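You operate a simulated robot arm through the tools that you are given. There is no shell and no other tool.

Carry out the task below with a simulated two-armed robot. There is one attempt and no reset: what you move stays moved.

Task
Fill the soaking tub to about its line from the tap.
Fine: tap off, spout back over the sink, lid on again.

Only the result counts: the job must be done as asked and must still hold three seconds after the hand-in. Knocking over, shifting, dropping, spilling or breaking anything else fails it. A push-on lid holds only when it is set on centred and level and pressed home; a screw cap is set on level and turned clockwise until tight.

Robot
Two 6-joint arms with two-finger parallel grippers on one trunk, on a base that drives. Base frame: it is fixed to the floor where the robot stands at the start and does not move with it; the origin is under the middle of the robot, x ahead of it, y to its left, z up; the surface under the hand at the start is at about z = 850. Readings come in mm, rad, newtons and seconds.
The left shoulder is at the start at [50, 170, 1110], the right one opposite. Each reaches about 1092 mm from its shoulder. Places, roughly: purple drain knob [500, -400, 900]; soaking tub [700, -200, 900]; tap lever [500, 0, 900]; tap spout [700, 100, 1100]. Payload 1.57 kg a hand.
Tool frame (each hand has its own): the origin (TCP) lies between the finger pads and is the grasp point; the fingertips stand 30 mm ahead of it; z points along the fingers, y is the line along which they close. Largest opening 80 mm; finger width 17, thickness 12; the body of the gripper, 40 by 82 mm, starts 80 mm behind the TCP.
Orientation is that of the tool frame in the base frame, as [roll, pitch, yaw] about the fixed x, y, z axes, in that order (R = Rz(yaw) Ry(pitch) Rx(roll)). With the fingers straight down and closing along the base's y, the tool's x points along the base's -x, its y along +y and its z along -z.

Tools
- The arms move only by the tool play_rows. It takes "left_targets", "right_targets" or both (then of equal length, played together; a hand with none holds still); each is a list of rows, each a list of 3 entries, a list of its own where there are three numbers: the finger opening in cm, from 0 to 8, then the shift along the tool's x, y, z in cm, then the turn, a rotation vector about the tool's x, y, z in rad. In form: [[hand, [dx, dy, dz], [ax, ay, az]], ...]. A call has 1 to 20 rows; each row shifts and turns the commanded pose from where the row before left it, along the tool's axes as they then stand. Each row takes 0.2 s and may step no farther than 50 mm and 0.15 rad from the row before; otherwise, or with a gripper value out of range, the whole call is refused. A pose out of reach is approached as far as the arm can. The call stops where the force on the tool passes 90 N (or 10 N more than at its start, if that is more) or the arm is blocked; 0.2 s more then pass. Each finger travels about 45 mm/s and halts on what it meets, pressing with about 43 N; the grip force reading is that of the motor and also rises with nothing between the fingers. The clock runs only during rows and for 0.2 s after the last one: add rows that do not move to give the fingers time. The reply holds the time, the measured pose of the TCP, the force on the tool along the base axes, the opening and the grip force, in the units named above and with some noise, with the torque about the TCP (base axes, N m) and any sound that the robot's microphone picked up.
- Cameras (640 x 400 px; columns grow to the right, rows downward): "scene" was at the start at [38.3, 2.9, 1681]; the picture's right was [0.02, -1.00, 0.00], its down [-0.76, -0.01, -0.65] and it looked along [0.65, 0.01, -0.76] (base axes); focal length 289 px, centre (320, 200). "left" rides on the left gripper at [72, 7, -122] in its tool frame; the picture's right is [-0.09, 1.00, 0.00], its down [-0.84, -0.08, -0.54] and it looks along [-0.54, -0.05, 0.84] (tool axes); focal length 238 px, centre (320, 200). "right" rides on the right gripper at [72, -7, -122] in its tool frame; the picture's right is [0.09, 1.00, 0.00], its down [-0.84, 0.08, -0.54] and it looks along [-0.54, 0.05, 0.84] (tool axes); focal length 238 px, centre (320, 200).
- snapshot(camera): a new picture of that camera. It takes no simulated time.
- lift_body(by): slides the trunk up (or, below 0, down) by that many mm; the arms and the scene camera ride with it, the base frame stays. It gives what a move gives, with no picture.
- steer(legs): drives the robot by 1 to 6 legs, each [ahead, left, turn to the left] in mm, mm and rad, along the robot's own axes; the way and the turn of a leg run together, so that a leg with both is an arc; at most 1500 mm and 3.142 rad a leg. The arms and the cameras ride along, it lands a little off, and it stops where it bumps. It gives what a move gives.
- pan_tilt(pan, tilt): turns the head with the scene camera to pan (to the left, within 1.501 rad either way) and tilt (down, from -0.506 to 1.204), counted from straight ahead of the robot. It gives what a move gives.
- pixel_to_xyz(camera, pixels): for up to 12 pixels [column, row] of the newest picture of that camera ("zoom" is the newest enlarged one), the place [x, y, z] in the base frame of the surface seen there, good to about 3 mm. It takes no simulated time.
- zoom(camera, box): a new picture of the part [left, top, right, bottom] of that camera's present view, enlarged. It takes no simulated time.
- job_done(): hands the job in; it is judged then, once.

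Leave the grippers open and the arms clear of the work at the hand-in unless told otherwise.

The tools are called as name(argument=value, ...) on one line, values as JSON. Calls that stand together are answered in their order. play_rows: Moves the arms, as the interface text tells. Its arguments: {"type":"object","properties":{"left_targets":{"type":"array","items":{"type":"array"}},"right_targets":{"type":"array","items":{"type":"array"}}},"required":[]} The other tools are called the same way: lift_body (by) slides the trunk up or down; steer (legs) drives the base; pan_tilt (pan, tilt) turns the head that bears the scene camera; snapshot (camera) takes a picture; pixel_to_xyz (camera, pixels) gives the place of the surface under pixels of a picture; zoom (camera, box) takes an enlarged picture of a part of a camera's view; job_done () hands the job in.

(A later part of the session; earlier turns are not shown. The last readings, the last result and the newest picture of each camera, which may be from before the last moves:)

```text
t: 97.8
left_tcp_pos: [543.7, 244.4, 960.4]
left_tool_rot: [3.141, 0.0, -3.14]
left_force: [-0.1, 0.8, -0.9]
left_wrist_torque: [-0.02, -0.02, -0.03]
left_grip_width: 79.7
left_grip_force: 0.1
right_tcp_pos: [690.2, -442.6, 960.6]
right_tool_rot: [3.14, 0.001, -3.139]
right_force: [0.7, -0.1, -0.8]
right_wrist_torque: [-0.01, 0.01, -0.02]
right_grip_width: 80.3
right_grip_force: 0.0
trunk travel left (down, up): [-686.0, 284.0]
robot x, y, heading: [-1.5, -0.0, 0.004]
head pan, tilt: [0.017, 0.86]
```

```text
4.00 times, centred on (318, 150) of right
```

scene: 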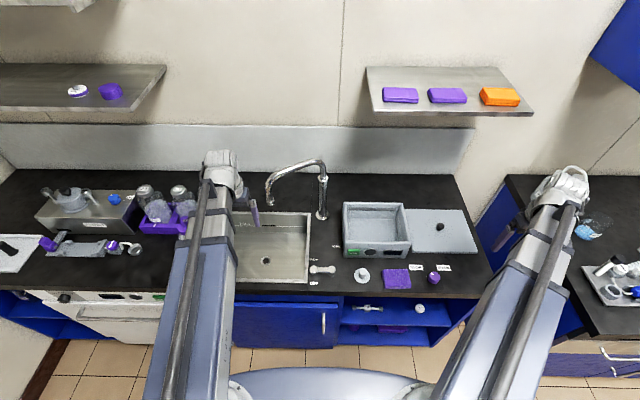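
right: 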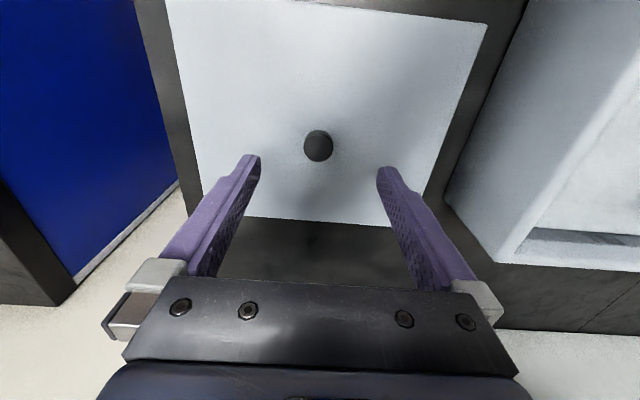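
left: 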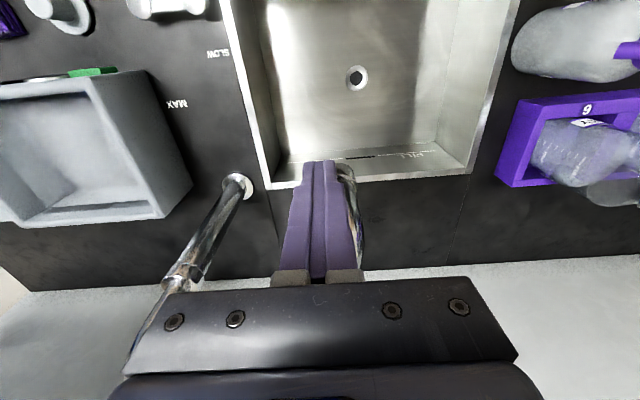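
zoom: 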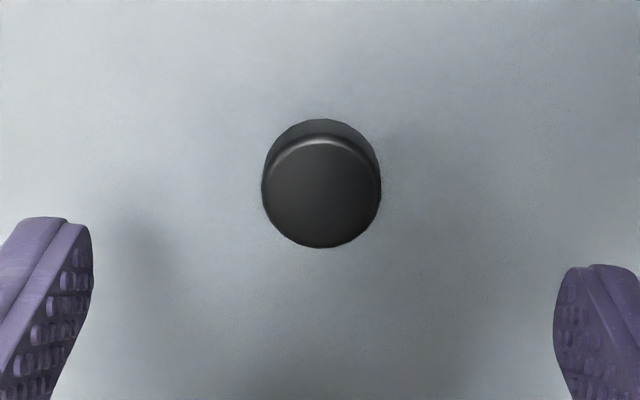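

The knob sits centred between the fingers, at the same picture place as in the first grasp. I'll lower 60 mm, close on the knob and check.

lift_body(by=-60)

play_rows(right_targets=[[6, [0, 0, 0], [0, 0, 0]], [5, [0, 0, 0], [0, 0, 0]], [4, [0, 0, 0], [0, 0, 0]], [3, [0, 0, 0], [0, 0, 0]], [2, [0, 0, 0], [0, 0, 0]], [1, [0, 0, 0], [0, 0, 0]], [0, [0, 0, 0], [0, 0, 0]], [0, [0, 0, 0], [0, 0, 0]], [0, [0, 0, 0], [0, 0, 0]], [0, [0, 0, 0], [0, 0, 0]]])

snapshot(camera="right")

```text
t: 98.8
left_tcp_pos: [543.6, 244.9, 900.9]
left_tool_rot: [3.14, -0.002, -3.14]
left_force: [0.3, -0.6, 0.8]
left_wrist_torque: [0.02, 0.01, 0.01]
left_grip_width: 79.8
left_grip_force: 0.0
right_tcp_pos: [690.5, -443.1, 900.2]
right_tool_rot: [-3.141, -0.001, -3.139]
right_force: [0.6, -0.2, 0.1]
right_wrist_torque: [-0.01, 0.01, 0.02]
right_grip_width: 80.0
right_grip_force: 0.1
trunk travel left (down, up): [-626.0, 344.0]
robot x, y, heading: [2.3, -2.0, -0.0]
head pan, tilt: [0.017, 0.86]
```

```text
t: 101.0
left_tcp_pos: [543.3, 243.9, 900.5]
left_tool_rot: [3.139, -0.001, 3.142]
left_force: [-0.7, -0.6, 0.2]
left_wrist_torque: [0.01, -0.01, 0.01]
left_grip_width: 80.0
left_grip_force: 0.1
right_tcp_pos: [691.0, -442.5, 901.1]
right_tool_rot: [3.141, 0.002, -3.14]
right_force: [0.5, -1.1, 1.1]
right_wrist_torque: [0.0, -0.03, 0.03]
right_grip_width: 25.2
right_grip_force: 36.7
trunk travel left (down, up): [-626.0, 344.0]
robot x, y, heading: [-0.7, 1.1, 0.003]
head pan, tilt: [0.017, 0.86]
```

```text
taken
```

right: 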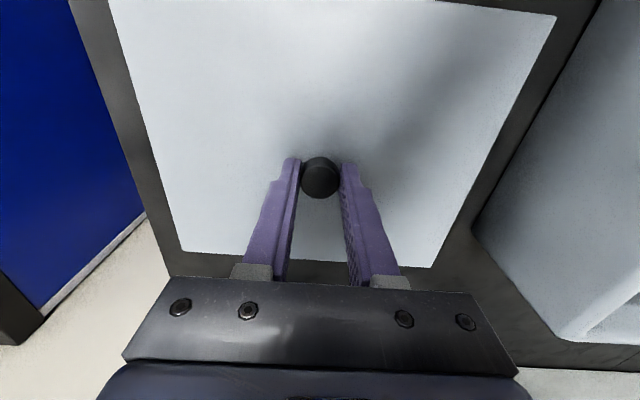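

Held again at 25.2 mm, and the lid lies in the hand exactly as before. I'll lift 144 mm and carry it back over the tub.

lift_body(by=144)

play_rows(right_targets=[[0, [0.35, 2.9, 0], [0, 0, 0]], [0, [0.35, 2.9, 0], [0, 0, 0]], [0, [0.35, 2.9, 0], [0, 0, 0]], [0, [0.35, 2.9, 0], [0, 0, 0]], [0, [0.35, 2.9, 0], [0, 0, 0]], [0, [0.35, 2.9, 0], [0, 0, 0]], [0, [0.35, 2.9, 0], [0, 0, 0]], [0, [0.35, 2.9, 0], [0, 0, 0]], [0, [0.35, 2.9, 0], [0, 0, 0]], [0, [0, 0, 0], [0, 0, 0]]])

snapshot(camera="scene")

zoom(camera="scene", box=[320, 170, 440, 260])

snapshot(camera="right")

```text
t: 102.7
left_tcp_pos: [542.8, 245.5, 1043.9]
left_tool_rot: [3.14, -0.001, -3.137]
left_force: [0.7, -0.3, -0.6]
left_wrist_torque: [-0.03, 0.02, 0.02]
left_grip_width: 80.0
left_grip_force: 0.1
right_tcp_pos: [689.6, -443.0, 1044.4]
right_tool_rot: [-3.141, 0.0, -3.137]
right_force: [0.4, -0.3, -2.3]
right_wrist_torque: [-0.01, 0.01, 0.0]
right_grip_width: 25.0
right_grip_force: 36.8
trunk travel left (down, up): [-770.0, 200.0]
robot x, y, heading: [1.3, 2.4, 0.004]
head pan, tilt: [0.017, 0.86]
```

```text
t: 104.9
left_tcp_pos: [544.1, 244.4, 1045.2]
left_tool_rot: [3.141, -0.002, -3.139]
left_force: [-0.5, 0.0, 0.2]
left_wrist_torque: [0.04, 0.01, 0.02]
left_grip_width: 80.2
left_grip_force: 0.1
right_tcp_pos: [658.0, -180.3, 1045.3]
right_tool_rot: [3.141, 0.0, -3.137]
right_force: [0.3, 0.5, -2.4]
right_wrist_torque: [0.0, -0.03, 0.02]
right_grip_width: 25.3
right_grip_force: 36.6
trunk travel left (down, up): [-770.0, 200.0]
robot x, y, heading: [1.7, 2.7, 0.005]
head pan, tilt: [0.017, 0.86]
```

```text
taken
```

scene: 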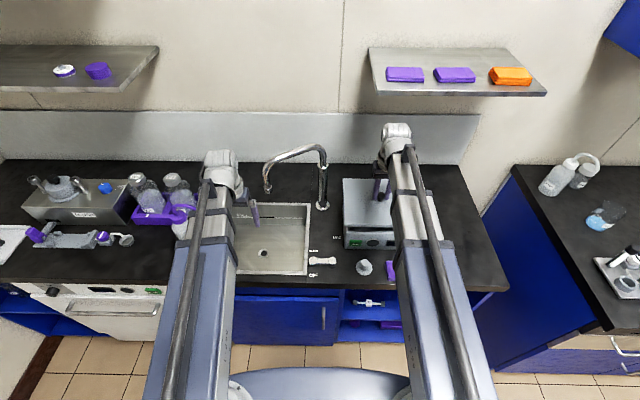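

```text
4.44 times, centred on (380, 215) of scene
```

zoom: 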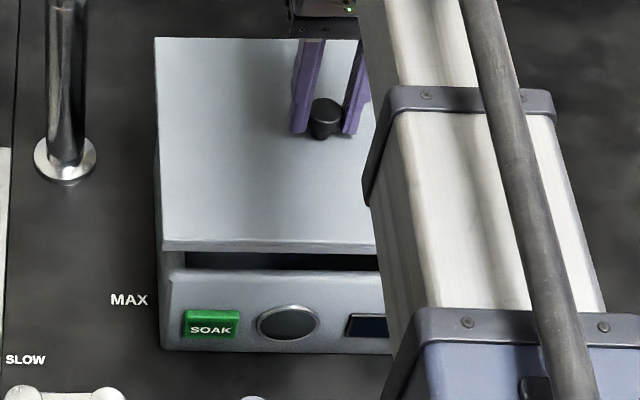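

```text
taken
```

right: 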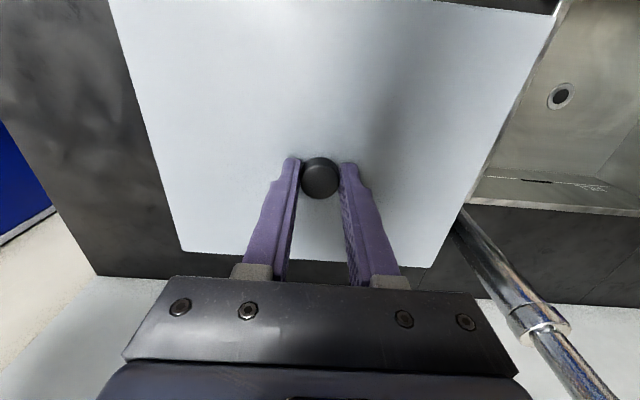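

The lid hangs level over the tub. I'll take a few still readings to average out the noise in position before setting it down (target (658.8, −181.4), as when it was first lifted off).

play_rows(right_targets=[[0, [0, 0, 0], [0, 0, 0]]])

play_rows(right_targets=[[0, [0, 0, 0], [0, 0, 0]]])

play_rows(right_targets=[[0, [0, 0, 0], [0, 0, 0]]])

play_rows(right_targets=[[0, [0, 0, 0], [0, 0, 0]]])

```text
t: 105.3
left_tcp_pos: [543.6, 244.5, 1045.7]
left_tool_rot: [3.14, -0.002, -3.14]
left_force: [0.5, 0.4, -0.3]
left_wrist_torque: [-0.04, 0.0, 0.02]
left_grip_width: 79.9
left_grip_force: 0.0
right_tcp_pos: [659.9, -182.1, 1044.3]
right_tool_rot: [-3.14, 0.0, -3.138]
right_force: [-0.1, -0.4, -2.0]
right_wrist_torque: [0.0, 0.02, 0.03]
right_grip_width: 25.3
right_grip_force: 36.7
trunk travel left (down, up): [-770.0, 200.0]
robot x, y, heading: [-1.2, -1.1, 0.004]
head pan, tilt: [0.017, 0.86]
```

```text
t: 105.7
left_tcp_pos: [543.5, 244.6, 1044.5]
left_tool_rot: [3.139, -0.001, -3.139]
left_force: [-0.4, -0.4, 0.4]
left_wrist_torque: [0.03, 0.0, -0.01]
left_grip_width: 80.2
left_grip_force: 0.0
right_tcp_pos: [658.3, -182.2, 1044.6]
right_tool_rot: [-3.141, 0.0, -3.136]
right_force: [-0.5, -0.7, -2.9]
right_wrist_torque: [-0.04, -0.01, 0.0]
right_grip_width: 25.3
right_grip_force: 36.9
trunk travel left (down, up): [-770.0, 200.0]
robot x, y, heading: [-0.0, 5.4, 0.004]
head pan, tilt: [0.017, 0.86]
```

```text
t: 106.1
left_tcp_pos: [543.9, 244.0, 1046.0]
left_tool_rot: [3.14, 0.0, -3.14]
left_force: [-0.4, 0.1, -0.6]
left_wrist_torque: [-0.01, -0.02, -0.04]
left_grip_width: 79.8
left_grip_force: 0.0
right_tcp_pos: [658.1, -181.3, 1044.7]
right_tool_rot: [3.141, -0.002, -3.139]
right_force: [-0.2, -0.1, -2.8]
right_wrist_torque: [-0.02, 0.0, 0.01]
right_grip_width: 25.3
right_grip_force: 36.6
trunk travel left (down, up): [-770.0, 200.0]
robot x, y, heading: [0.2, 0.6, 0.004]
head pan, tilt: [0.017, 0.86]
```

```text
t: 106.5
left_tcp_pos: [543.4, 243.8, 1045.5]
left_tool_rot: [3.139, -0.002, -3.139]
left_force: [-0.5, -0.1, -0.4]
left_wrist_torque: [-0.03, -0.01, -0.03]
left_grip_width: 80.0
left_grip_force: 0.0
right_tcp_pos: [659.0, -181.1, 1043.8]
right_tool_rot: [-3.142, 0.0, -3.139]
right_force: [0.1, -0.5, -3.5]
right_wrist_torque: [0.01, 0.01, 0.0]
right_grip_width: 25.1
right_grip_force: 36.4
trunk travel left (down, up): [-770.0, 200.0]
robot x, y, heading: [2.2, 3.0, 0.005]
head pan, tilt: [0.017, 0.86]
```

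Averaged position (658.7, −181.4) matches the original to within a millimetre. I'll lower 44 mm to just above seating and look.

lift_body(by=-44)

zoom(camera="scene", box=[320, 160, 440, 260])

lift_body(by=-5)

```text
t: 107.4
left_tcp_pos: [543.8, 243.6, 1000.8]
left_tool_rot: [3.14, -0.001, -3.14]
left_force: [0.0, 0.1, -0.4]
left_wrist_torque: [0.0, 0.01, 0.01]
left_grip_width: 80.3
left_grip_force: 0.1
right_tcp_pos: [657.1, -181.4, 1000.9]
right_tool_rot: [3.141, 0.0, -3.139]
right_force: [0.3, -0.1, -2.4]
right_wrist_torque: [0.0, -0.02, -0.03]
right_grip_width: 25.3
right_grip_force: 36.1
trunk travel left (down, up): [-726.0, 244.0]
robot x, y, heading: [-1.7, 1.8, 0.002]
head pan, tilt: [0.017, 0.86]
```

```text
4.00 times, centred on (380, 210) of scene
```

zoom: 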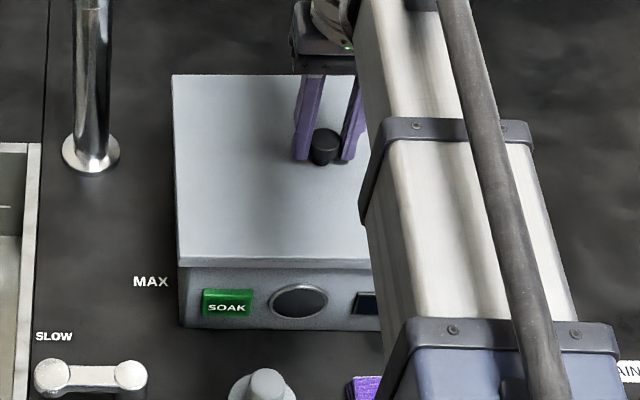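

```text
t: 108.0
left_tcp_pos: [543.1, 245.5, 996.6]
left_tool_rot: [3.139, 0.0, -3.14]
left_force: [-0.3, 0.2, 0.5]
left_wrist_torque: [0.0, -0.02, 0.02]
left_grip_width: 80.0
left_grip_force: 0.1
right_tcp_pos: [658.2, -180.7, 997.4]
right_tool_rot: [-3.141, 0.001, -3.137]
right_force: [4.4, 1.3, 18.2]
right_wrist_torque: [-0.26, 0.1, 0.03]
right_grip_width: 25.2
right_grip_force: 36.5
trunk travel left (down, up): [-721.0, 249.0]
robot x, y, heading: [4.6, -0.1, -0.002]
head pan, tilt: [0.017, 0.86]
```

The lid touches the rim at TCP z≈997 with 18 N; it was seated at about 993.5. I'll press down 3 mm more and listen.

lift_body(by=-3)

```text
t: 108.5
left_tcp_pos: [542.0, 246.1, 994.5]
left_tool_rot: [3.139, 0.0, -3.14]
left_force: [-0.2, -0.2, 0.0]
left_wrist_torque: [0.05, 0.0, 0.0]
left_grip_width: 80.0
left_grip_force: 0.0
right_tcp_pos: [658.3, -179.7, 994.5]
right_tool_rot: [-3.141, 0.005, -3.138]
right_force: [9.7, -0.1, 39.3]
right_wrist_torque: [-0.25, -0.14, 0.0]
right_grip_width: 25.3
right_grip_force: 36.8
trunk travel left (down, up): [-718.0, 252.0]
robot x, y, heading: [3.1, -3.4, 0.006]
head pan, tilt: [0.017, 0.86]
```

39 N and no sound yet. I'll press another 2 mm, still below the limit.

lift_body(by=-2)

zoom(camera="scene", box=[320, 160, 440, 260])

pixel_to_xyz(camera="zoom", pixels=[[200, 100], [200, 160], [200, 240], [280, 245], [340, 245], [260, 100]])

```text
t: 109.0
left_tcp_pos: [542.1, 245.9, 990.8]
left_tool_rot: [3.141, 0.0, -3.139]
left_force: [0.4, -0.1, -0.2]
left_wrist_torque: [0.02, -0.01, 0.01]
left_grip_width: 80.1
left_grip_force: 0.0
right_tcp_pos: [656.2, -180.2, 991.6]
right_tool_rot: [-3.139, 0.001, -3.139]
right_force: [9.4, 1.2, 37.0]
right_wrist_torque: [-0.31, -0.34, -0.04]
right_grip_width: 25.5
right_grip_force: 36.8
trunk travel left (down, up): [-716.0, 254.0]
robot x, y, heading: [0.3, 2.2, -0.0]
head pan, tilt: [0.017, 0.86]
```

```text
4.00 times, centred on (380, 210) of scene
```

zoom: 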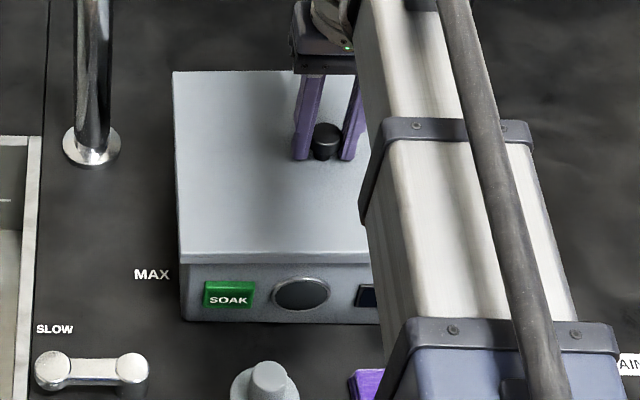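

```text
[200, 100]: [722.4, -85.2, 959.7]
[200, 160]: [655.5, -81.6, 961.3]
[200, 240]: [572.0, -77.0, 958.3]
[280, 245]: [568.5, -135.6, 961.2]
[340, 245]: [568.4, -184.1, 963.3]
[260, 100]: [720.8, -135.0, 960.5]
```

The lid top now reads about 960, its original seated height, but I heard no click. I'll press 2 mm more so that the fingertips bear on the lid itself.

lift_body(by=-2)

```text
t: 109.5
left_tcp_pos: [542.1, 245.6, 989.7]
left_tool_rot: [3.141, 0.001, -3.141]
left_force: [0.6, 0.1, 0.1]
left_wrist_torque: [0.0, -0.04, 0.03]
left_grip_width: 80.0
left_grip_force: 0.1
right_tcp_pos: [656.5, -180.4, 991.1]
right_tool_rot: [-3.139, 0.004, -3.138]
right_force: [12.3, -0.1, 51.4]
right_wrist_torque: [-0.93, -0.12, 0.02]
right_grip_width: 25.4
right_grip_force: 36.9
trunk travel left (down, up): [-714.0, 256.0]
robot x, y, heading: [-1.7, -0.8, 0.003]
head pan, tilt: [0.017, 0.86]
```

51 N now. I'll press 2 mm more (towards 70 N).

lift_body(by=-2)

```text
t: 110.0
left_tcp_pos: [539.6, 246.0, 991.1]
left_tool_rot: [-3.141, 0.001, -3.139]
left_force: [0.0, -0.6, 0.1]
left_wrist_torque: [0.0, 0.03, -0.01]
left_grip_width: 80.0
left_grip_force: 0.2
right_tcp_pos: [656.1, -180.4, 990.5]
right_tool_rot: [-3.136, 0.009, -3.14]
right_force: [-0.8, 2.7, 62.7]
right_wrist_torque: [-1.19, -0.05, -0.09]
right_grip_width: 25.4
right_grip_force: 36.2
trunk travel left (down, up): [-713.0, 257.0]
robot x, y, heading: [1.2, 0.2, -0.001]
head pan, tilt: [0.017, 0.86]
stopped: the force on the tool passed its limit at 90 N (the readings are from after the stop); the commanded pose is now the measured one
```

Pressing reached 90 N without a click. I'll look closely at the lid's front and left edges to judge whether it is flush and centred.

zoom(camera="scene", box=[355, 205, 425, 245])

zoom(camera="scene", box=[335, 170, 405, 245])

snapshot(camera="right")

```text
9.14 times, centred on (390, 225) of scene
```

zoom: 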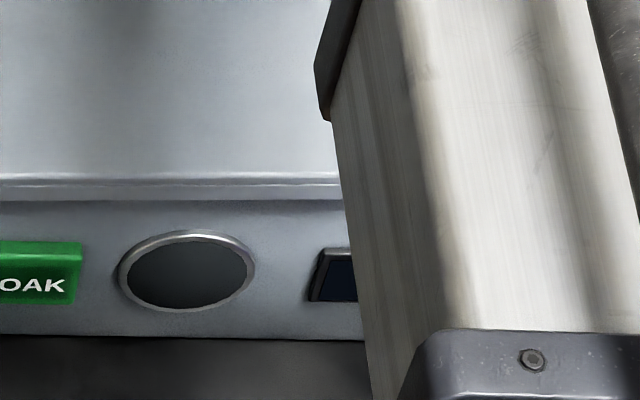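

```text
5.33 times, centred on (370, 208) of scene
```

zoom: 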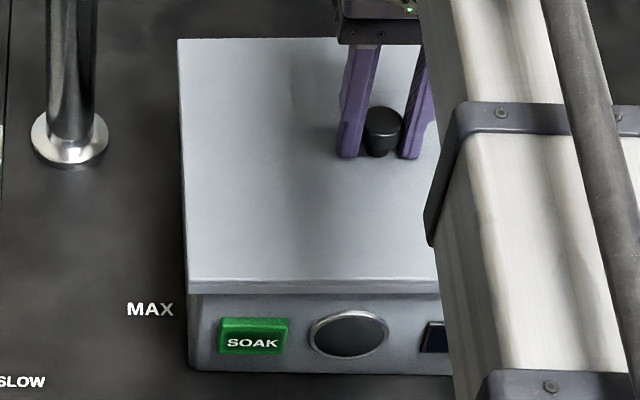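

```text
taken
```

right: 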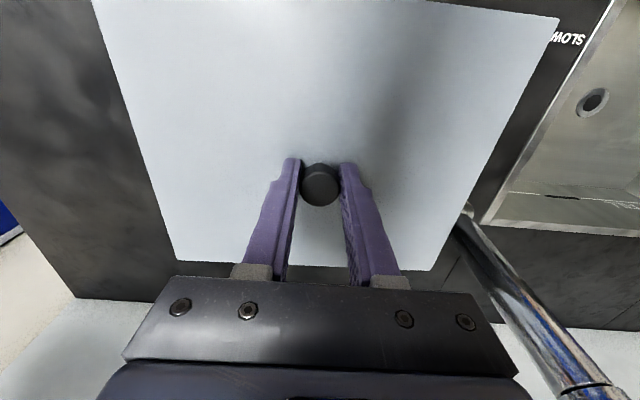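

The fingers slid a little down the knob. I'll measure the lid's height at many points from both cameras; originally seated it read ≈960.4 (scene) and ≈955.8 (right camera).

pixel_to_xyz(camera="right", pixels=[[150, 60], [250, 60], [350, 60], [450, 60], [180, 150], [240, 120], [420, 120], [450, 180], [200, 230], [250, 250], [320, 250], [420, 250]])

pixel_to_xyz(camera="zoom", pixels=[[200, 60], [250, 60], [300, 60], [200, 120], [250, 120], [300, 120], [200, 200], [300, 200], [400, 200], [200, 265], [300, 265], [400, 265]])

```text
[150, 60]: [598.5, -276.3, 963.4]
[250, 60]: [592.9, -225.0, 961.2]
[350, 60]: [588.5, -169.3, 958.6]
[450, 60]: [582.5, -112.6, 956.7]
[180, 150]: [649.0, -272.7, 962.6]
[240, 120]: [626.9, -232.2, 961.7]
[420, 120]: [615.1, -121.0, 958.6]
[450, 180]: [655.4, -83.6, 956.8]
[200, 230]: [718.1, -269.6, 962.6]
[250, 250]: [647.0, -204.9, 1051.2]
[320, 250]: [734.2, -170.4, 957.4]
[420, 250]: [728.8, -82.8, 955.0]
```

```text
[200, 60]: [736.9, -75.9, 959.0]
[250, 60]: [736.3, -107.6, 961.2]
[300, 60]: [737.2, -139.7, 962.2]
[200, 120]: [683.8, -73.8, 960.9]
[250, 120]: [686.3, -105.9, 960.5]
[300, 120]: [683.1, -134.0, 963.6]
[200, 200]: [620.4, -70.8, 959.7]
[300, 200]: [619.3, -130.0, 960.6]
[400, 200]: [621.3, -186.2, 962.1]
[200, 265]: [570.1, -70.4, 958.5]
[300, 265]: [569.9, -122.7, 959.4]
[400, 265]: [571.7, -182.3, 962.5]
```

The lid is tilted: its left side is down (≈956) but its right side stands ≈6 mm high (≈963 at y≈−275). I'll measure where its edges lie to see whether it is off-centre.

pixel_to_xyz(camera="right", pixels=[[147, 150], [486, 150], [122, 70], [524, 70], [170, 220], [452, 215], [200, 258], [400, 265], [300, 262], [128, 70], [518, 70], [176, 240]])

zoom(camera="right", box=[80, 0, 320, 280])

zoom(camera="right", box=[380, 0, 620, 280])

```text
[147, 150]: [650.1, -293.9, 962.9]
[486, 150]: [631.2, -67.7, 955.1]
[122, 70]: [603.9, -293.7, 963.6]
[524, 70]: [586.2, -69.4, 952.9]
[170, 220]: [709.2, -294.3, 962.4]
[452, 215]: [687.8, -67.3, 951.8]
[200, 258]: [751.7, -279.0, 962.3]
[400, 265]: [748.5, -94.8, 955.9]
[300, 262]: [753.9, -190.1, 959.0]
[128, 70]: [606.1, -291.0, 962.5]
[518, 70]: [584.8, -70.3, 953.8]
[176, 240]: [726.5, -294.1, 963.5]
```

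```text
1.43 times, centred on (200, 140) of right
```

zoom: 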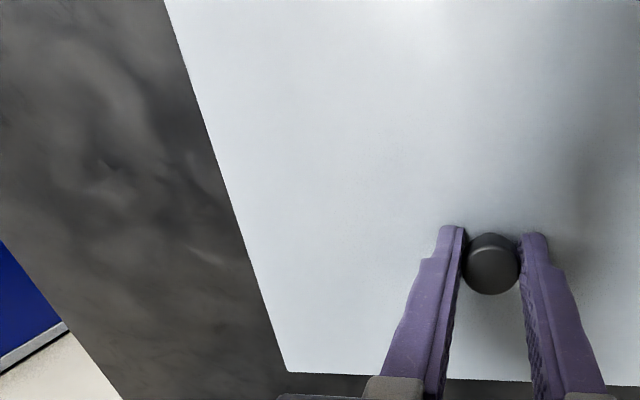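

```text
1.43 times, centred on (500, 140) of right
```

zoom: 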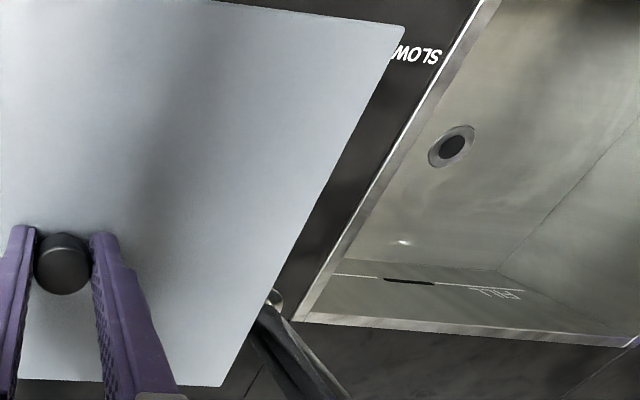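

The right skirt is riding on the rim, as if the lid is about 1 mm too far left (toward +y). I'll lift it 12 mm clear again and check how it hangs before correcting.

lift_body(by=12)

snapshot(camera="right")

pixel_to_xyz(camera="right", pixels=[[150, 60], [250, 60], [350, 60], [450, 60], [180, 150], [240, 120], [420, 120], [450, 180], [200, 230], [320, 250], [420, 250], [480, 100]])

```text
t: 110.6
left_tcp_pos: [544.1, 244.0, 999.3]
left_tool_rot: [3.14, -0.001, -3.141]
left_force: [0.6, 0.2, -0.2]
left_wrist_torque: [0.01, 0.03, 0.0]
left_grip_width: 79.8
left_grip_force: 0.1
right_tcp_pos: [660.4, -182.0, 997.6]
right_tool_rot: [-3.139, 0.003, -3.138]
right_force: [0.5, 0.0, -2.3]
right_wrist_torque: [0.02, 0.02, 0.0]
right_grip_width: 25.1
right_grip_force: 36.3
trunk travel left (down, up): [-725.0, 245.0]
robot x, y, heading: [1.8, 2.8, -0.001]
head pan, tilt: [0.017, 0.86]
```

```text
taken
```

right: 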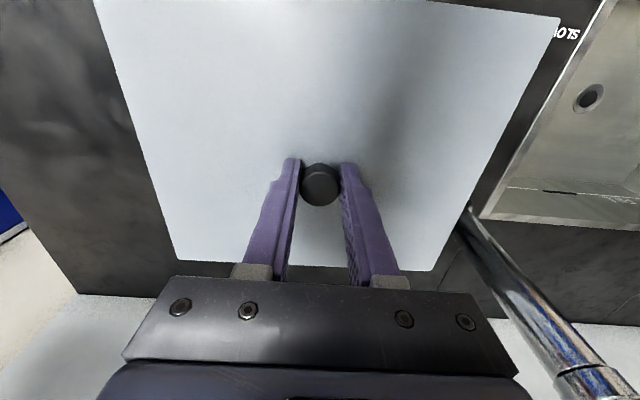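

```text
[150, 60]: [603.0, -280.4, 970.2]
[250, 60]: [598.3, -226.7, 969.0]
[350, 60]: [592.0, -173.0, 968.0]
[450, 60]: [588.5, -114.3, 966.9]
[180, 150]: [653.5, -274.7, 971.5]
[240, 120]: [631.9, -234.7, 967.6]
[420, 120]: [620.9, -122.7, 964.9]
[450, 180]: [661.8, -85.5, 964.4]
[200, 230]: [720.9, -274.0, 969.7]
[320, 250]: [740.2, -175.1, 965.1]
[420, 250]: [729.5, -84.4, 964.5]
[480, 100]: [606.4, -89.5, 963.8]
```

The lid is free but hangs about 1.9° tilted in the grip (right side 6 mm high). Comparing pictures before and after my first grip, the seated knob was about 1.6 mm further right (y≈−183.2) than where I set it. I'll lift 15 mm more, tilt the hand 0.033 rad to level the lid, and shift 1.9 mm to −y.

lift_body(by=15)

play_rows(right_targets=[[0, [0, 0, 0], [-0.0165, 0, 0]], [0, [0, 0, 0], [-0.0165, 0, 0]], [0, [0, -0.19, 0], [0, 0, 0]], [0, [0, 0, 0], [0, 0, 0]]])

snapshot(camera="right")

pixel_to_xyz(camera="right", pixels=[[150, 60], [250, 60], [350, 60], [450, 60], [180, 150], [240, 120], [420, 120], [450, 180], [200, 230], [320, 250], [420, 250], [480, 100]])

```text
t: 111.3
left_tcp_pos: [543.1, 244.3, 1014.5]
left_tool_rot: [3.139, -0.001, -3.141]
left_force: [-0.1, 0.6, 0.9]
left_wrist_torque: [-0.01, 0.03, 0.05]
left_grip_width: 80.1
left_grip_force: 0.1
right_tcp_pos: [660.6, -181.1, 1015.1]
right_tool_rot: [-3.139, 0.002, -3.137]
right_force: [0.6, 0.9, -2.5]
right_wrist_torque: [-0.05, 0.03, 0.03]
right_grip_width: 25.2
right_grip_force: 36.9
trunk travel left (down, up): [-740.0, 230.0]
robot x, y, heading: [2.1, 0.7, 0.003]
head pan, tilt: [0.017, 0.86]
```

```text
t: 112.3
left_tcp_pos: [544.8, 245.1, 1013.0]
left_tool_rot: [3.14, -0.001, -3.14]
left_force: [0.5, 0.0, 0.0]
left_wrist_torque: [-0.01, 0.04, -0.02]
left_grip_width: 79.9
left_grip_force: 0.2
right_tcp_pos: [660.5, -182.8, 1014.3]
right_tool_rot: [3.109, 0.005, -3.138]
right_force: [0.0, 1.2, -2.5]
right_wrist_torque: [0.01, -0.01, -0.02]
right_grip_width: 25.4
right_grip_force: 36.8
trunk travel left (down, up): [-740.0, 230.0]
robot x, y, heading: [1.9, 0.4, 0.004]
head pan, tilt: [0.017, 0.86]
```

```text
taken
```

right: 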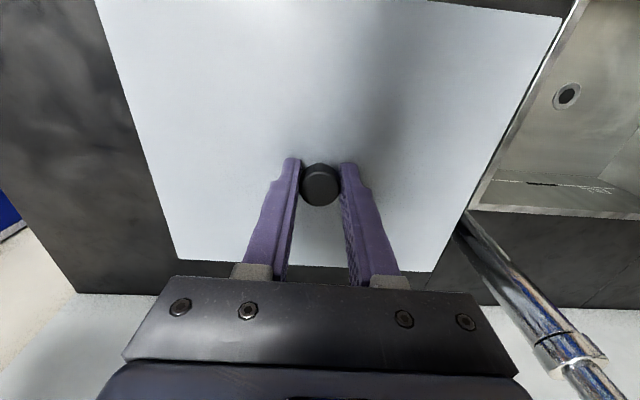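

```text
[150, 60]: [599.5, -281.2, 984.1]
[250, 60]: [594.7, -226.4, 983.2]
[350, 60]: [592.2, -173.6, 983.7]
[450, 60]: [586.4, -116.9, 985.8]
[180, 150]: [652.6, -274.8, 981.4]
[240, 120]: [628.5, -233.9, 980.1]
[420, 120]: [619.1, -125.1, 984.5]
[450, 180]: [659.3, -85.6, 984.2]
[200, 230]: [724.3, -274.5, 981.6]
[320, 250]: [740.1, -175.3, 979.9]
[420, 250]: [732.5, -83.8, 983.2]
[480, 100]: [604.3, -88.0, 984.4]
```

The lid is nearly level across now. I'll check the fore-aft tilt with the scene camera too.

snapshot(camera="scene")

zoom(camera="scene", box=[335, 160, 405, 245])

pixel_to_xyz(camera="zoom", pixels=[[180, 70], [230, 70], [280, 70], [180, 120], [230, 120], [280, 120], [180, 180], [260, 180], [340, 180], [180, 240], [260, 240], [340, 240]])

```text
taken
```

scene: 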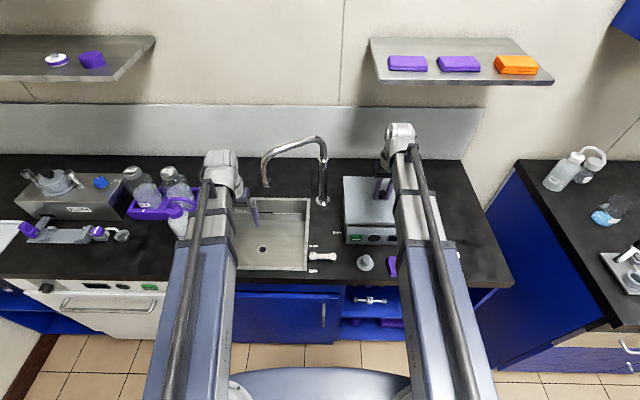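

```text
4.71 times, centred on (370, 202) of scene
```

zoom: 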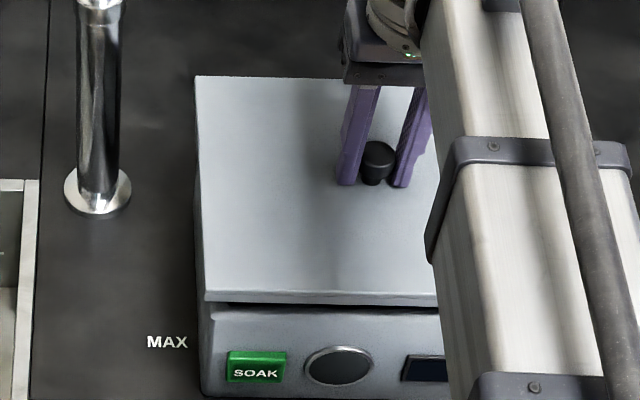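

```text
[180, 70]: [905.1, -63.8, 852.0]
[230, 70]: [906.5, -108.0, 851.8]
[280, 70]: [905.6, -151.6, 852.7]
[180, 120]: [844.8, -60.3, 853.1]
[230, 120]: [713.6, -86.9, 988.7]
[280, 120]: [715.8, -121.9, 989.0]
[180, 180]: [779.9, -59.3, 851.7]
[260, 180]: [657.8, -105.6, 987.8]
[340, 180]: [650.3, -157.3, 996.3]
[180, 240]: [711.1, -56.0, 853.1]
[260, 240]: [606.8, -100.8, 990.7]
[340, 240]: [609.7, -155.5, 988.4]
```

The scene camera shows it level fore and aft. The hand's x now reads about 1.8 mm more than before, so I'll measure the knob and lid edges directly in the right camera.

zoom(camera="right", box=[270, 140, 370, 230])

pixel_to_xyz(camera="right", pixels=[[320, 186], [320, 170], [320, 200], [310, 186], [331, 186], [200, 256], [400, 264], [250, 258], [140, 120], [510, 120], [170, 225], [458, 215]])

```text
4.44 times, centred on (320, 185) of right
```

zoom: 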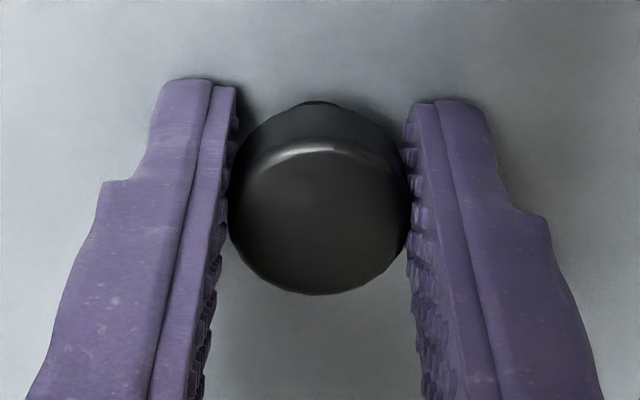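

```text
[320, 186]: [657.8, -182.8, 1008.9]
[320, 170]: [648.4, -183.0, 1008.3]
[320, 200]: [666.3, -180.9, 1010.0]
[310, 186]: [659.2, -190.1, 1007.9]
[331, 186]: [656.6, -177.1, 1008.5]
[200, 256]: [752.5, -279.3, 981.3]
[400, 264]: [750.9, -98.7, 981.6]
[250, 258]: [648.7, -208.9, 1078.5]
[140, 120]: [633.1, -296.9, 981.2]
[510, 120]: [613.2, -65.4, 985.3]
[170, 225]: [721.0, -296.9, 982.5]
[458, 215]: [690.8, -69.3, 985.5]
```

The knob now sits about 2 mm too far ahead (x≈660 against ≈658.5 when seated). I'll shift 1.8 mm back and ease the tilt by 0.005 rad, then read the pose a few times.

play_rows(right_targets=[[0, [0.18, 0, 0], [0.005, 0, 0]], [0, [0, 0, 0], [0, 0, 0]]])

play_rows(right_targets=[[0, [0, 0, 0], [0, 0, 0]]])

play_rows(right_targets=[[0, [0, 0, 0], [0, 0, 0]]])

play_rows(right_targets=[[0, [0, 0, 0], [0, 0, 0]]])

```text
t: 112.9
left_tcp_pos: [543.2, 244.5, 1014.4]
left_tool_rot: [3.14, -0.003, -3.141]
left_force: [-0.2, -0.3, 0.4]
left_wrist_torque: [0.01, 0.02, 0.0]
left_grip_width: 80.0
left_grip_force: 0.1
right_tcp_pos: [657.7, -183.6, 1014.3]
right_tool_rot: [3.117, 0.003, -3.136]
right_force: [0.5, -0.1, -3.5]
right_wrist_torque: [-0.01, 0.01, 0.0]
right_grip_width: 25.3
right_grip_force: 37.1
trunk travel left (down, up): [-740.0, 230.0]
robot x, y, heading: [1.3, -2.1, 0.004]
head pan, tilt: [0.017, 0.86]
```

```text
t: 113.3
left_tcp_pos: [544.5, 244.2, 1014.1]
left_tool_rot: [3.141, -0.001, -3.139]
left_force: [0.1, 0.2, 0.1]
left_wrist_torque: [0.0, -0.01, 0.03]
left_grip_width: 80.1
left_grip_force: 0.0
right_tcp_pos: [657.5, -184.2, 1014.5]
right_tool_rot: [3.117, 0.003, -3.138]
right_force: [0.8, -1.0, -3.2]
right_wrist_torque: [-0.01, 0.02, -0.01]
right_grip_width: 25.2
right_grip_force: 36.9
trunk travel left (down, up): [-740.0, 230.0]
robot x, y, heading: [5.6, 3.5, 0.001]
head pan, tilt: [0.017, 0.86]
```

```text
t: 113.7
left_tcp_pos: [542.9, 244.9, 1014.8]
left_tool_rot: [3.141, 0.0, -3.14]
left_force: [0.5, 0.4, 0.4]
left_wrist_torque: [-0.03, 0.0, 0.02]
left_grip_width: 80.0
left_grip_force: 0.0
right_tcp_pos: [658.1, -183.0, 1014.0]
right_tool_rot: [3.116, 0.004, -3.14]
right_force: [-0.1, 0.6, -2.4]
right_wrist_torque: [0.01, 0.03, 0.0]
right_grip_width: 25.5
right_grip_force: 36.2
trunk travel left (down, up): [-740.0, 230.0]
robot x, y, heading: [-0.7, -0.2, -0.001]
head pan, tilt: [0.017, 0.86]
```

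```text
t: 114.1
left_tcp_pos: [544.1, 244.9, 1013.5]
left_tool_rot: [3.139, -0.002, -3.14]
left_force: [-0.5, 0.0, -0.1]
left_wrist_torque: [-0.03, 0.0, -0.02]
left_grip_width: 79.7
left_grip_force: 0.0
right_tcp_pos: [658.6, -183.5, 1015.2]
right_tool_rot: [3.114, 0.001, -3.137]
right_force: [-0.1, -0.3, -2.3]
right_wrist_torque: [-0.04, 0.02, -0.02]
right_grip_width: 25.4
right_grip_force: 37.1
trunk travel left (down, up): [-740.0, 230.0]
robot x, y, heading: [1.9, 3.4, 0.005]
head pan, tilt: [0.017, 0.86]
```

Mean pose (658.0, −183.6), where I want it. The fingertips now bear on the lid's top beside the knob. I'll lower 18 mm, then press in small steps.

lift_body(by=-18)

lift_body(by=-3)

lift_body(by=-2)

```text
t: 114.7
left_tcp_pos: [543.4, 244.8, 998.5]
left_tool_rot: [3.14, -0.002, -3.139]
left_force: [0.0, -0.9, 0.4]
left_wrist_torque: [-0.03, -0.04, -0.01]
left_grip_width: 79.9
left_grip_force: 0.1
right_tcp_pos: [657.7, -183.9, 995.7]
right_tool_rot: [3.116, 0.004, -3.138]
right_force: [0.5, 0.1, -3.1]
right_wrist_torque: [0.04, -0.04, -0.01]
right_grip_width: 25.2
right_grip_force: 36.9
trunk travel left (down, up): [-722.0, 248.0]
robot x, y, heading: [-1.0, -0.8, 0.003]
head pan, tilt: [0.017, 0.86]
```

```text
t: 115.2
left_tcp_pos: [544.3, 243.9, 992.8]
left_tool_rot: [3.14, -0.001, -3.14]
left_force: [0.9, -0.1, 1.0]
left_wrist_torque: [-0.01, -0.02, -0.01]
left_grip_width: 79.9
left_grip_force: 0.1
right_tcp_pos: [658.7, -183.7, 993.7]
right_tool_rot: [3.115, 0.004, -3.139]
right_force: [-0.7, -0.6, -3.4]
right_wrist_torque: [0.0, -0.01, 0.03]
right_grip_width: 25.2
right_grip_force: 36.6
trunk travel left (down, up): [-719.0, 251.0]
robot x, y, heading: [1.2, -0.1, 0.003]
head pan, tilt: [0.017, 0.86]
```

```text
t: 115.8
left_tcp_pos: [544.4, 243.8, 990.7]
left_tool_rot: [3.14, -0.003, -3.139]
left_force: [-0.1, 0.2, -0.4]
left_wrist_torque: [-0.03, 0.02, 0.02]
left_grip_width: 80.2
left_grip_force: 0.1
right_tcp_pos: [658.4, -184.0, 991.7]
right_tool_rot: [3.115, 0.003, -3.138]
right_force: [0.8, 0.2, -2.8]
right_wrist_torque: [-0.03, 0.0, 0.02]
right_grip_width: 25.3
right_grip_force: 36.8
trunk travel left (down, up): [-717.0, 253.0]
robot x, y, heading: [1.8, 4.7, 0.001]
head pan, tilt: [0.017, 0.86]
```

No contact yet at z≈991.7. Two more millimetres at a time.

lift_body(by=-2)

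lift_body(by=-2)

```text
t: 116.3
left_tcp_pos: [544.0, 244.4, 989.9]
left_tool_rot: [3.137, 0.0, -3.139]
left_force: [0.1, 0.0, 0.2]
left_wrist_torque: [-0.01, -0.01, -0.02]
left_grip_width: 79.8
left_grip_force: 0.0
right_tcp_pos: [657.5, -183.3, 989.3]
right_tool_rot: [3.116, 0.004, -3.138]
right_force: [-0.5, -0.2, -2.6]
right_wrist_torque: [0.0, 0.02, -0.02]
right_grip_width: 25.0
right_grip_force: 37.0
trunk travel left (down, up): [-715.0, 255.0]
robot x, y, heading: [2.0, 1.6, 0.004]
head pan, tilt: [0.017, 0.86]
```

```text
t: 116.8
left_tcp_pos: [543.2, 244.8, 987.5]
left_tool_rot: [3.14, -0.001, -3.141]
left_force: [-0.4, -0.1, 0.4]
left_wrist_torque: [0.01, -0.02, 0.0]
left_grip_width: 80.1
left_grip_force: 0.0
right_tcp_pos: [657.9, -183.3, 987.9]
right_tool_rot: [3.115, 0.004, -3.139]
right_force: [0.8, -0.1, -2.6]
right_wrist_torque: [0.0, 0.02, 0.02]
right_grip_width: 25.3
right_grip_force: 36.7
trunk travel left (down, up): [-713.0, 257.0]
robot x, y, heading: [0.7, 2.4, -0.002]
head pan, tilt: [0.017, 0.86]
```

Still free at z≈988, so the skirt is passing the rim without catching this time. I'll check the lid's height and level.

snapshot(camera="right")

pixel_to_xyz(camera="right", pixels=[[150, 60], [250, 60], [350, 60], [450, 60], [180, 150], [240, 120], [420, 120], [450, 180], [200, 230], [320, 250], [420, 250], [480, 100]])

zoom(camera="scene", box=[335, 165, 405, 245])

pixel_to_xyz(camera="zoom", pixels=[[220, 100], [260, 100], [300, 100], [220, 150], [260, 150], [300, 150], [220, 220], [300, 220], [380, 220], [220, 265], [300, 265], [380, 265]])

```text
taken
```

right: 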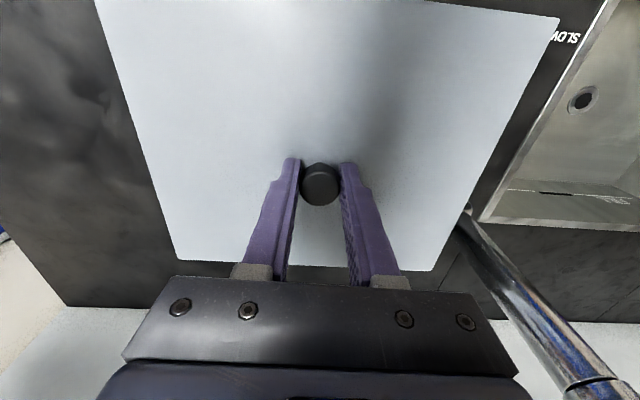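

```text
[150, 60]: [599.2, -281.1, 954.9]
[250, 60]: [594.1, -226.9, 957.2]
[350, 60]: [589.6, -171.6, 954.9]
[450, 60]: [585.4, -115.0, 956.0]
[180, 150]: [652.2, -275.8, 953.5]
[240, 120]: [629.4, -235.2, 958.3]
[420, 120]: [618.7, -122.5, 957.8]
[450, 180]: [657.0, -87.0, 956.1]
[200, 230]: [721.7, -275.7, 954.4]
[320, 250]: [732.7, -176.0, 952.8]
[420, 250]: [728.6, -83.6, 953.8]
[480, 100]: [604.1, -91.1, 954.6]
```

```text
5.00 times, centred on (370, 205) of scene
```

zoom: 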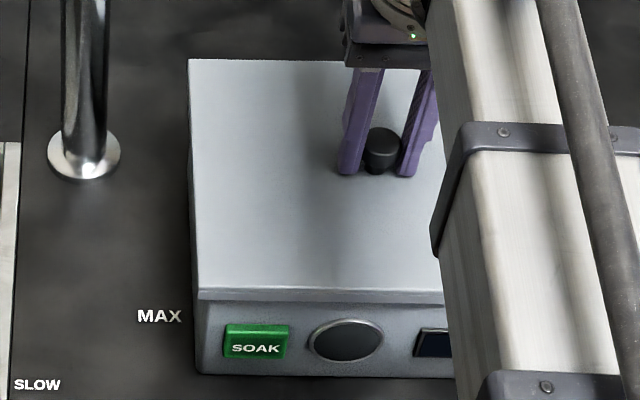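

```text
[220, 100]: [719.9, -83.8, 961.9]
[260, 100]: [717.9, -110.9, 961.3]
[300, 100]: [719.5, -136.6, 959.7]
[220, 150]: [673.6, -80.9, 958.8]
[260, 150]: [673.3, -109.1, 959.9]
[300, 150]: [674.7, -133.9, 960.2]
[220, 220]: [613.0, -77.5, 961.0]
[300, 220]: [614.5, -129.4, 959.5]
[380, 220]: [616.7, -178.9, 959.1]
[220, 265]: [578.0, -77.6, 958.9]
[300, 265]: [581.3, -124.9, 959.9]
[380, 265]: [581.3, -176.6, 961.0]
```

The lid now lies level at its seated height (scene ≈960.1, right camera ≈955.3 on both sides). Now I press it home in small steps and listen.

lift_body(by=-2)

lift_body(by=-2)

```text
t: 117.3
left_tcp_pos: [542.6, 244.8, 986.1]
left_tool_rot: [3.141, 0.001, -3.138]
left_force: [-0.7, 0.4, -0.3]
left_wrist_torque: [-0.02, 0.0, 0.02]
left_grip_width: 80.0
left_grip_force: 0.0
right_tcp_pos: [657.4, -183.3, 986.8]
right_tool_rot: [3.115, 0.009, -3.139]
right_force: [6.7, -1.8, 26.9]
right_wrist_torque: [-0.24, 0.18, 0.0]
right_grip_width: 25.3
right_grip_force: 36.9
trunk travel left (down, up): [-711.0, 259.0]
robot x, y, heading: [-1.7, -0.7, 0.002]
head pan, tilt: [0.017, 0.86]
```

```text
t: 117.8
left_tcp_pos: [541.7, 245.0, 985.1]
left_tool_rot: [-3.141, 0.002, 3.141]
left_force: [0.4, -0.1, 0.8]
left_wrist_torque: [0.0, 0.02, 0.01]
left_grip_width: 79.9
left_grip_force: 0.1
right_tcp_pos: [658.4, -183.0, 986.5]
right_tool_rot: [3.114, 0.01, -3.137]
right_force: [20.2, -5.1, 73.4]
right_wrist_torque: [-0.98, -0.31, 0.11]
right_grip_width: 25.3
right_grip_force: 36.5
trunk travel left (down, up): [-709.0, 261.0]
robot x, y, heading: [3.5, 1.8, 0.002]
head pan, tilt: [0.017, 0.86]
```

73 N with a hard stop at z≈986.5, no click. I'll check height and level again under this load.

snapshot(camera="right")

pixel_to_xyz(camera="right", pixels=[[150, 60], [250, 60], [350, 60], [450, 60], [180, 150], [240, 120], [420, 120], [450, 180], [200, 230], [320, 250], [420, 250], [480, 100]])

pixel_to_xyz(camera="right", pixels=[[160, 160], [190, 200], [170, 120], [200, 245], [140, 30], [160, 100], [440, 220], [470, 150], [500, 90], [430, 250], [520, 40], [460, 120]])

zoom(camera="scene", box=[335, 205, 405, 245])

```text
taken
```

right: 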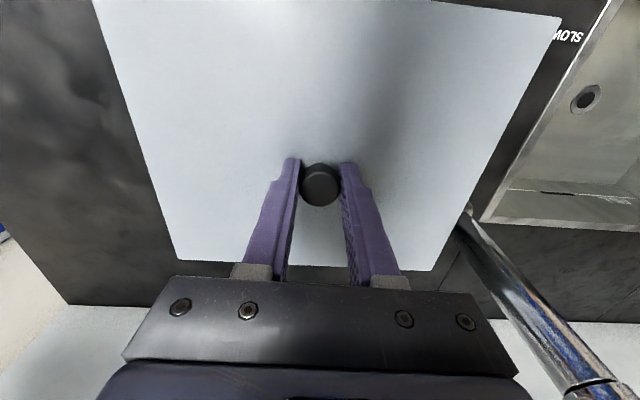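

```text
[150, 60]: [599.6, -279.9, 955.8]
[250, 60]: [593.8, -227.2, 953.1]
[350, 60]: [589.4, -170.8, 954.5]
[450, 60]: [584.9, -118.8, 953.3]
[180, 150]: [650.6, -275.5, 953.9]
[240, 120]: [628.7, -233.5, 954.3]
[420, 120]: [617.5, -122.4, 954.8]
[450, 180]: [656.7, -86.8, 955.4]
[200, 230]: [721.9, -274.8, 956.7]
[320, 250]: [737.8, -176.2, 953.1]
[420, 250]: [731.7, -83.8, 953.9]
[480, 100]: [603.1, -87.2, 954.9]
```

```text
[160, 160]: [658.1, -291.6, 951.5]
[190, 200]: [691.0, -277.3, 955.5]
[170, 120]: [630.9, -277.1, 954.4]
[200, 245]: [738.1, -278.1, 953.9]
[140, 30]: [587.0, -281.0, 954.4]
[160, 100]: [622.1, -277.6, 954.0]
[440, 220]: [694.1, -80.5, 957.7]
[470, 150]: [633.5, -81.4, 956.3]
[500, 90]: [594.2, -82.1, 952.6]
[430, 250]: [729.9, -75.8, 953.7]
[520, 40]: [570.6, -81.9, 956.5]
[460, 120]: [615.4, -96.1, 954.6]
```

```text
9.14 times, centred on (370, 225) of scene
```

zoom: 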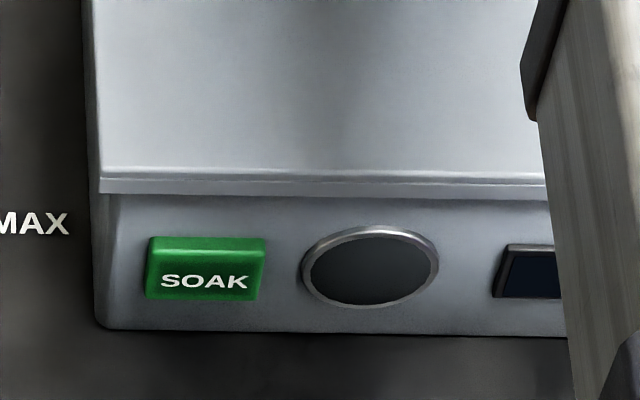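

The lid is level to within 1 mm and at (or slightly below) its original height, pressed with 73 N. I'll hold the press for a moment with still rows and listen.

play_rows(right_targets=[[0, [0, 0, 0], [0, 0, 0]], [0, [0, 0, 0], [0, 0, 0]], [0, [0, 0, 0], [0, 0, 0]]])

```text
t: 118.5
left_tcp_pos: [539.9, 246.2, 985.2]
left_tool_rot: [-3.14, 0.002, -3.139]
left_force: [-0.3, 0.7, 0.1]
left_wrist_torque: [0.01, -0.03, -0.02]
left_grip_width: 80.0
left_grip_force: 0.1
right_tcp_pos: [657.2, -183.4, 987.2]
right_tool_rot: [3.119, 0.015, -3.136]
right_force: [3.6, -0.6, 69.9]
right_wrist_torque: [-1.23, 0.87, -0.08]
right_grip_width: 25.2
right_grip_force: 36.5
trunk travel left (down, up): [-709.0, 261.0]
robot x, y, heading: [0.9, 1.6, 0.004]
head pan, tilt: [0.017, 0.86]
stopped in row 3 (right hand): the force on the tool passed its limit at 91 N (the readings are from after the stop); the commanded pose is now the measured one
```

No click, though 91 N was reached. I'll ease off in small steps and read whether the lid now pulls back against the hand (which would show that it holds).

lift_body(by=2)

lift_body(by=2)

```text
t: 119.0
left_tcp_pos: [541.8, 245.1, 986.8]
left_tool_rot: [3.139, -0.001, -3.14]
left_force: [-0.6, -0.6, 0.1]
left_wrist_torque: [0.01, 0.01, -0.01]
left_grip_width: 80.2
left_grip_force: 0.0
right_tcp_pos: [658.0, -182.8, 986.0]
right_tool_rot: [3.116, 0.01, -3.139]
right_force: [-6.3, 2.3, 22.7]
right_wrist_torque: [-1.05, -0.54, 0.0]
right_grip_width: 25.2
right_grip_force: 36.4
trunk travel left (down, up): [-711.0, 259.0]
robot x, y, heading: [0.8, 5.0, 0.004]
head pan, tilt: [0.017, 0.86]
```

```text
t: 119.6
left_tcp_pos: [542.3, 244.8, 989.2]
left_tool_rot: [3.139, 0.0, -3.141]
left_force: [-1.0, -0.2, -0.1]
left_wrist_torque: [-0.02, -0.01, 0.01]
left_grip_width: 80.0
left_grip_force: 0.1
right_tcp_pos: [658.6, -184.4, 987.1]
right_tool_rot: [3.118, 0.01, -3.137]
right_force: [-11.8, 1.1, -6.8]
right_wrist_torque: [-0.06, 0.08, 0.08]
right_grip_width: 25.1
right_grip_force: 36.8
trunk travel left (down, up): [-713.0, 257.0]
robot x, y, heading: [4.4, 3.0, 0.001]
head pan, tilt: [0.017, 0.86]
```

Pulling up now meets −7 N (more than the lid's ~2.6 N weight) plus some side load, so the lid grips the tub. I'll lower 1 mm to unload and open the fingers.

lift_body(by=-1)

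play_rows(right_targets=[[3, [0, 0, 0], [0, 0, 0]], [4, [0, 0, 0], [0, 0, 0]], [5, [0, 0, 0], [0, 0, 0]], [6, [0, 0, 0], [0, 0, 0]], [7, [0, 0, 0], [0, 0, 0]]])

snapshot(camera="right")

```text
t: 120.1
left_tcp_pos: [543.2, 244.2, 987.0]
left_tool_rot: [3.139, 0.0, -3.141]
left_force: [0.0, 0.4, 0.3]
left_wrist_torque: [-0.04, -0.02, 0.0]
left_grip_width: 80.0
left_grip_force: 0.1
right_tcp_pos: [658.8, -184.4, 987.7]
right_tool_rot: [3.117, 0.01, -3.14]
right_force: [-11.8, 0.5, -1.5]
right_wrist_torque: [-0.27, 0.58, -0.01]
right_grip_width: 25.4
right_grip_force: 36.5
trunk travel left (down, up): [-712.0, 258.0]
robot x, y, heading: [0.9, -0.1, 0.002]
head pan, tilt: [0.017, 0.86]
```

```text
t: 121.3
left_tcp_pos: [543.2, 244.4, 987.3]
left_tool_rot: [3.141, 0.0, -3.14]
left_force: [-0.1, 0.2, -0.2]
left_wrist_torque: [0.05, 0.01, 0.0]
left_grip_width: 79.8
left_grip_force: 0.0
right_tcp_pos: [660.5, -185.4, 987.5]
right_tool_rot: [3.12, 0.01, -3.139]
right_force: [2.0, 3.0, 9.3]
right_wrist_torque: [-0.28, 0.07, 0.02]
right_grip_width: 67.4
right_grip_force: 0.0
trunk travel left (down, up): [-712.0, 258.0]
robot x, y, heading: [2.6, -1.6, 0.007]
head pan, tilt: [0.017, 0.86]
```

```text
taken
```

right: 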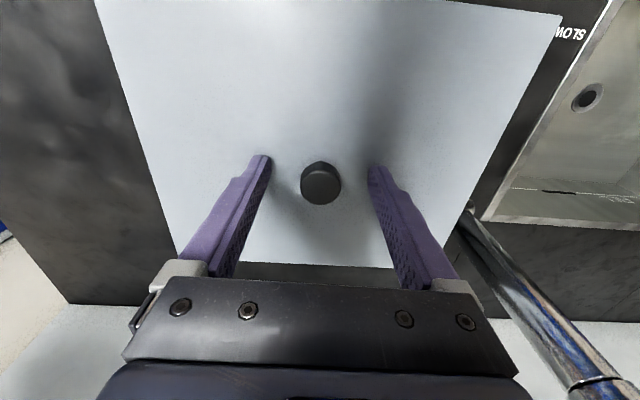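

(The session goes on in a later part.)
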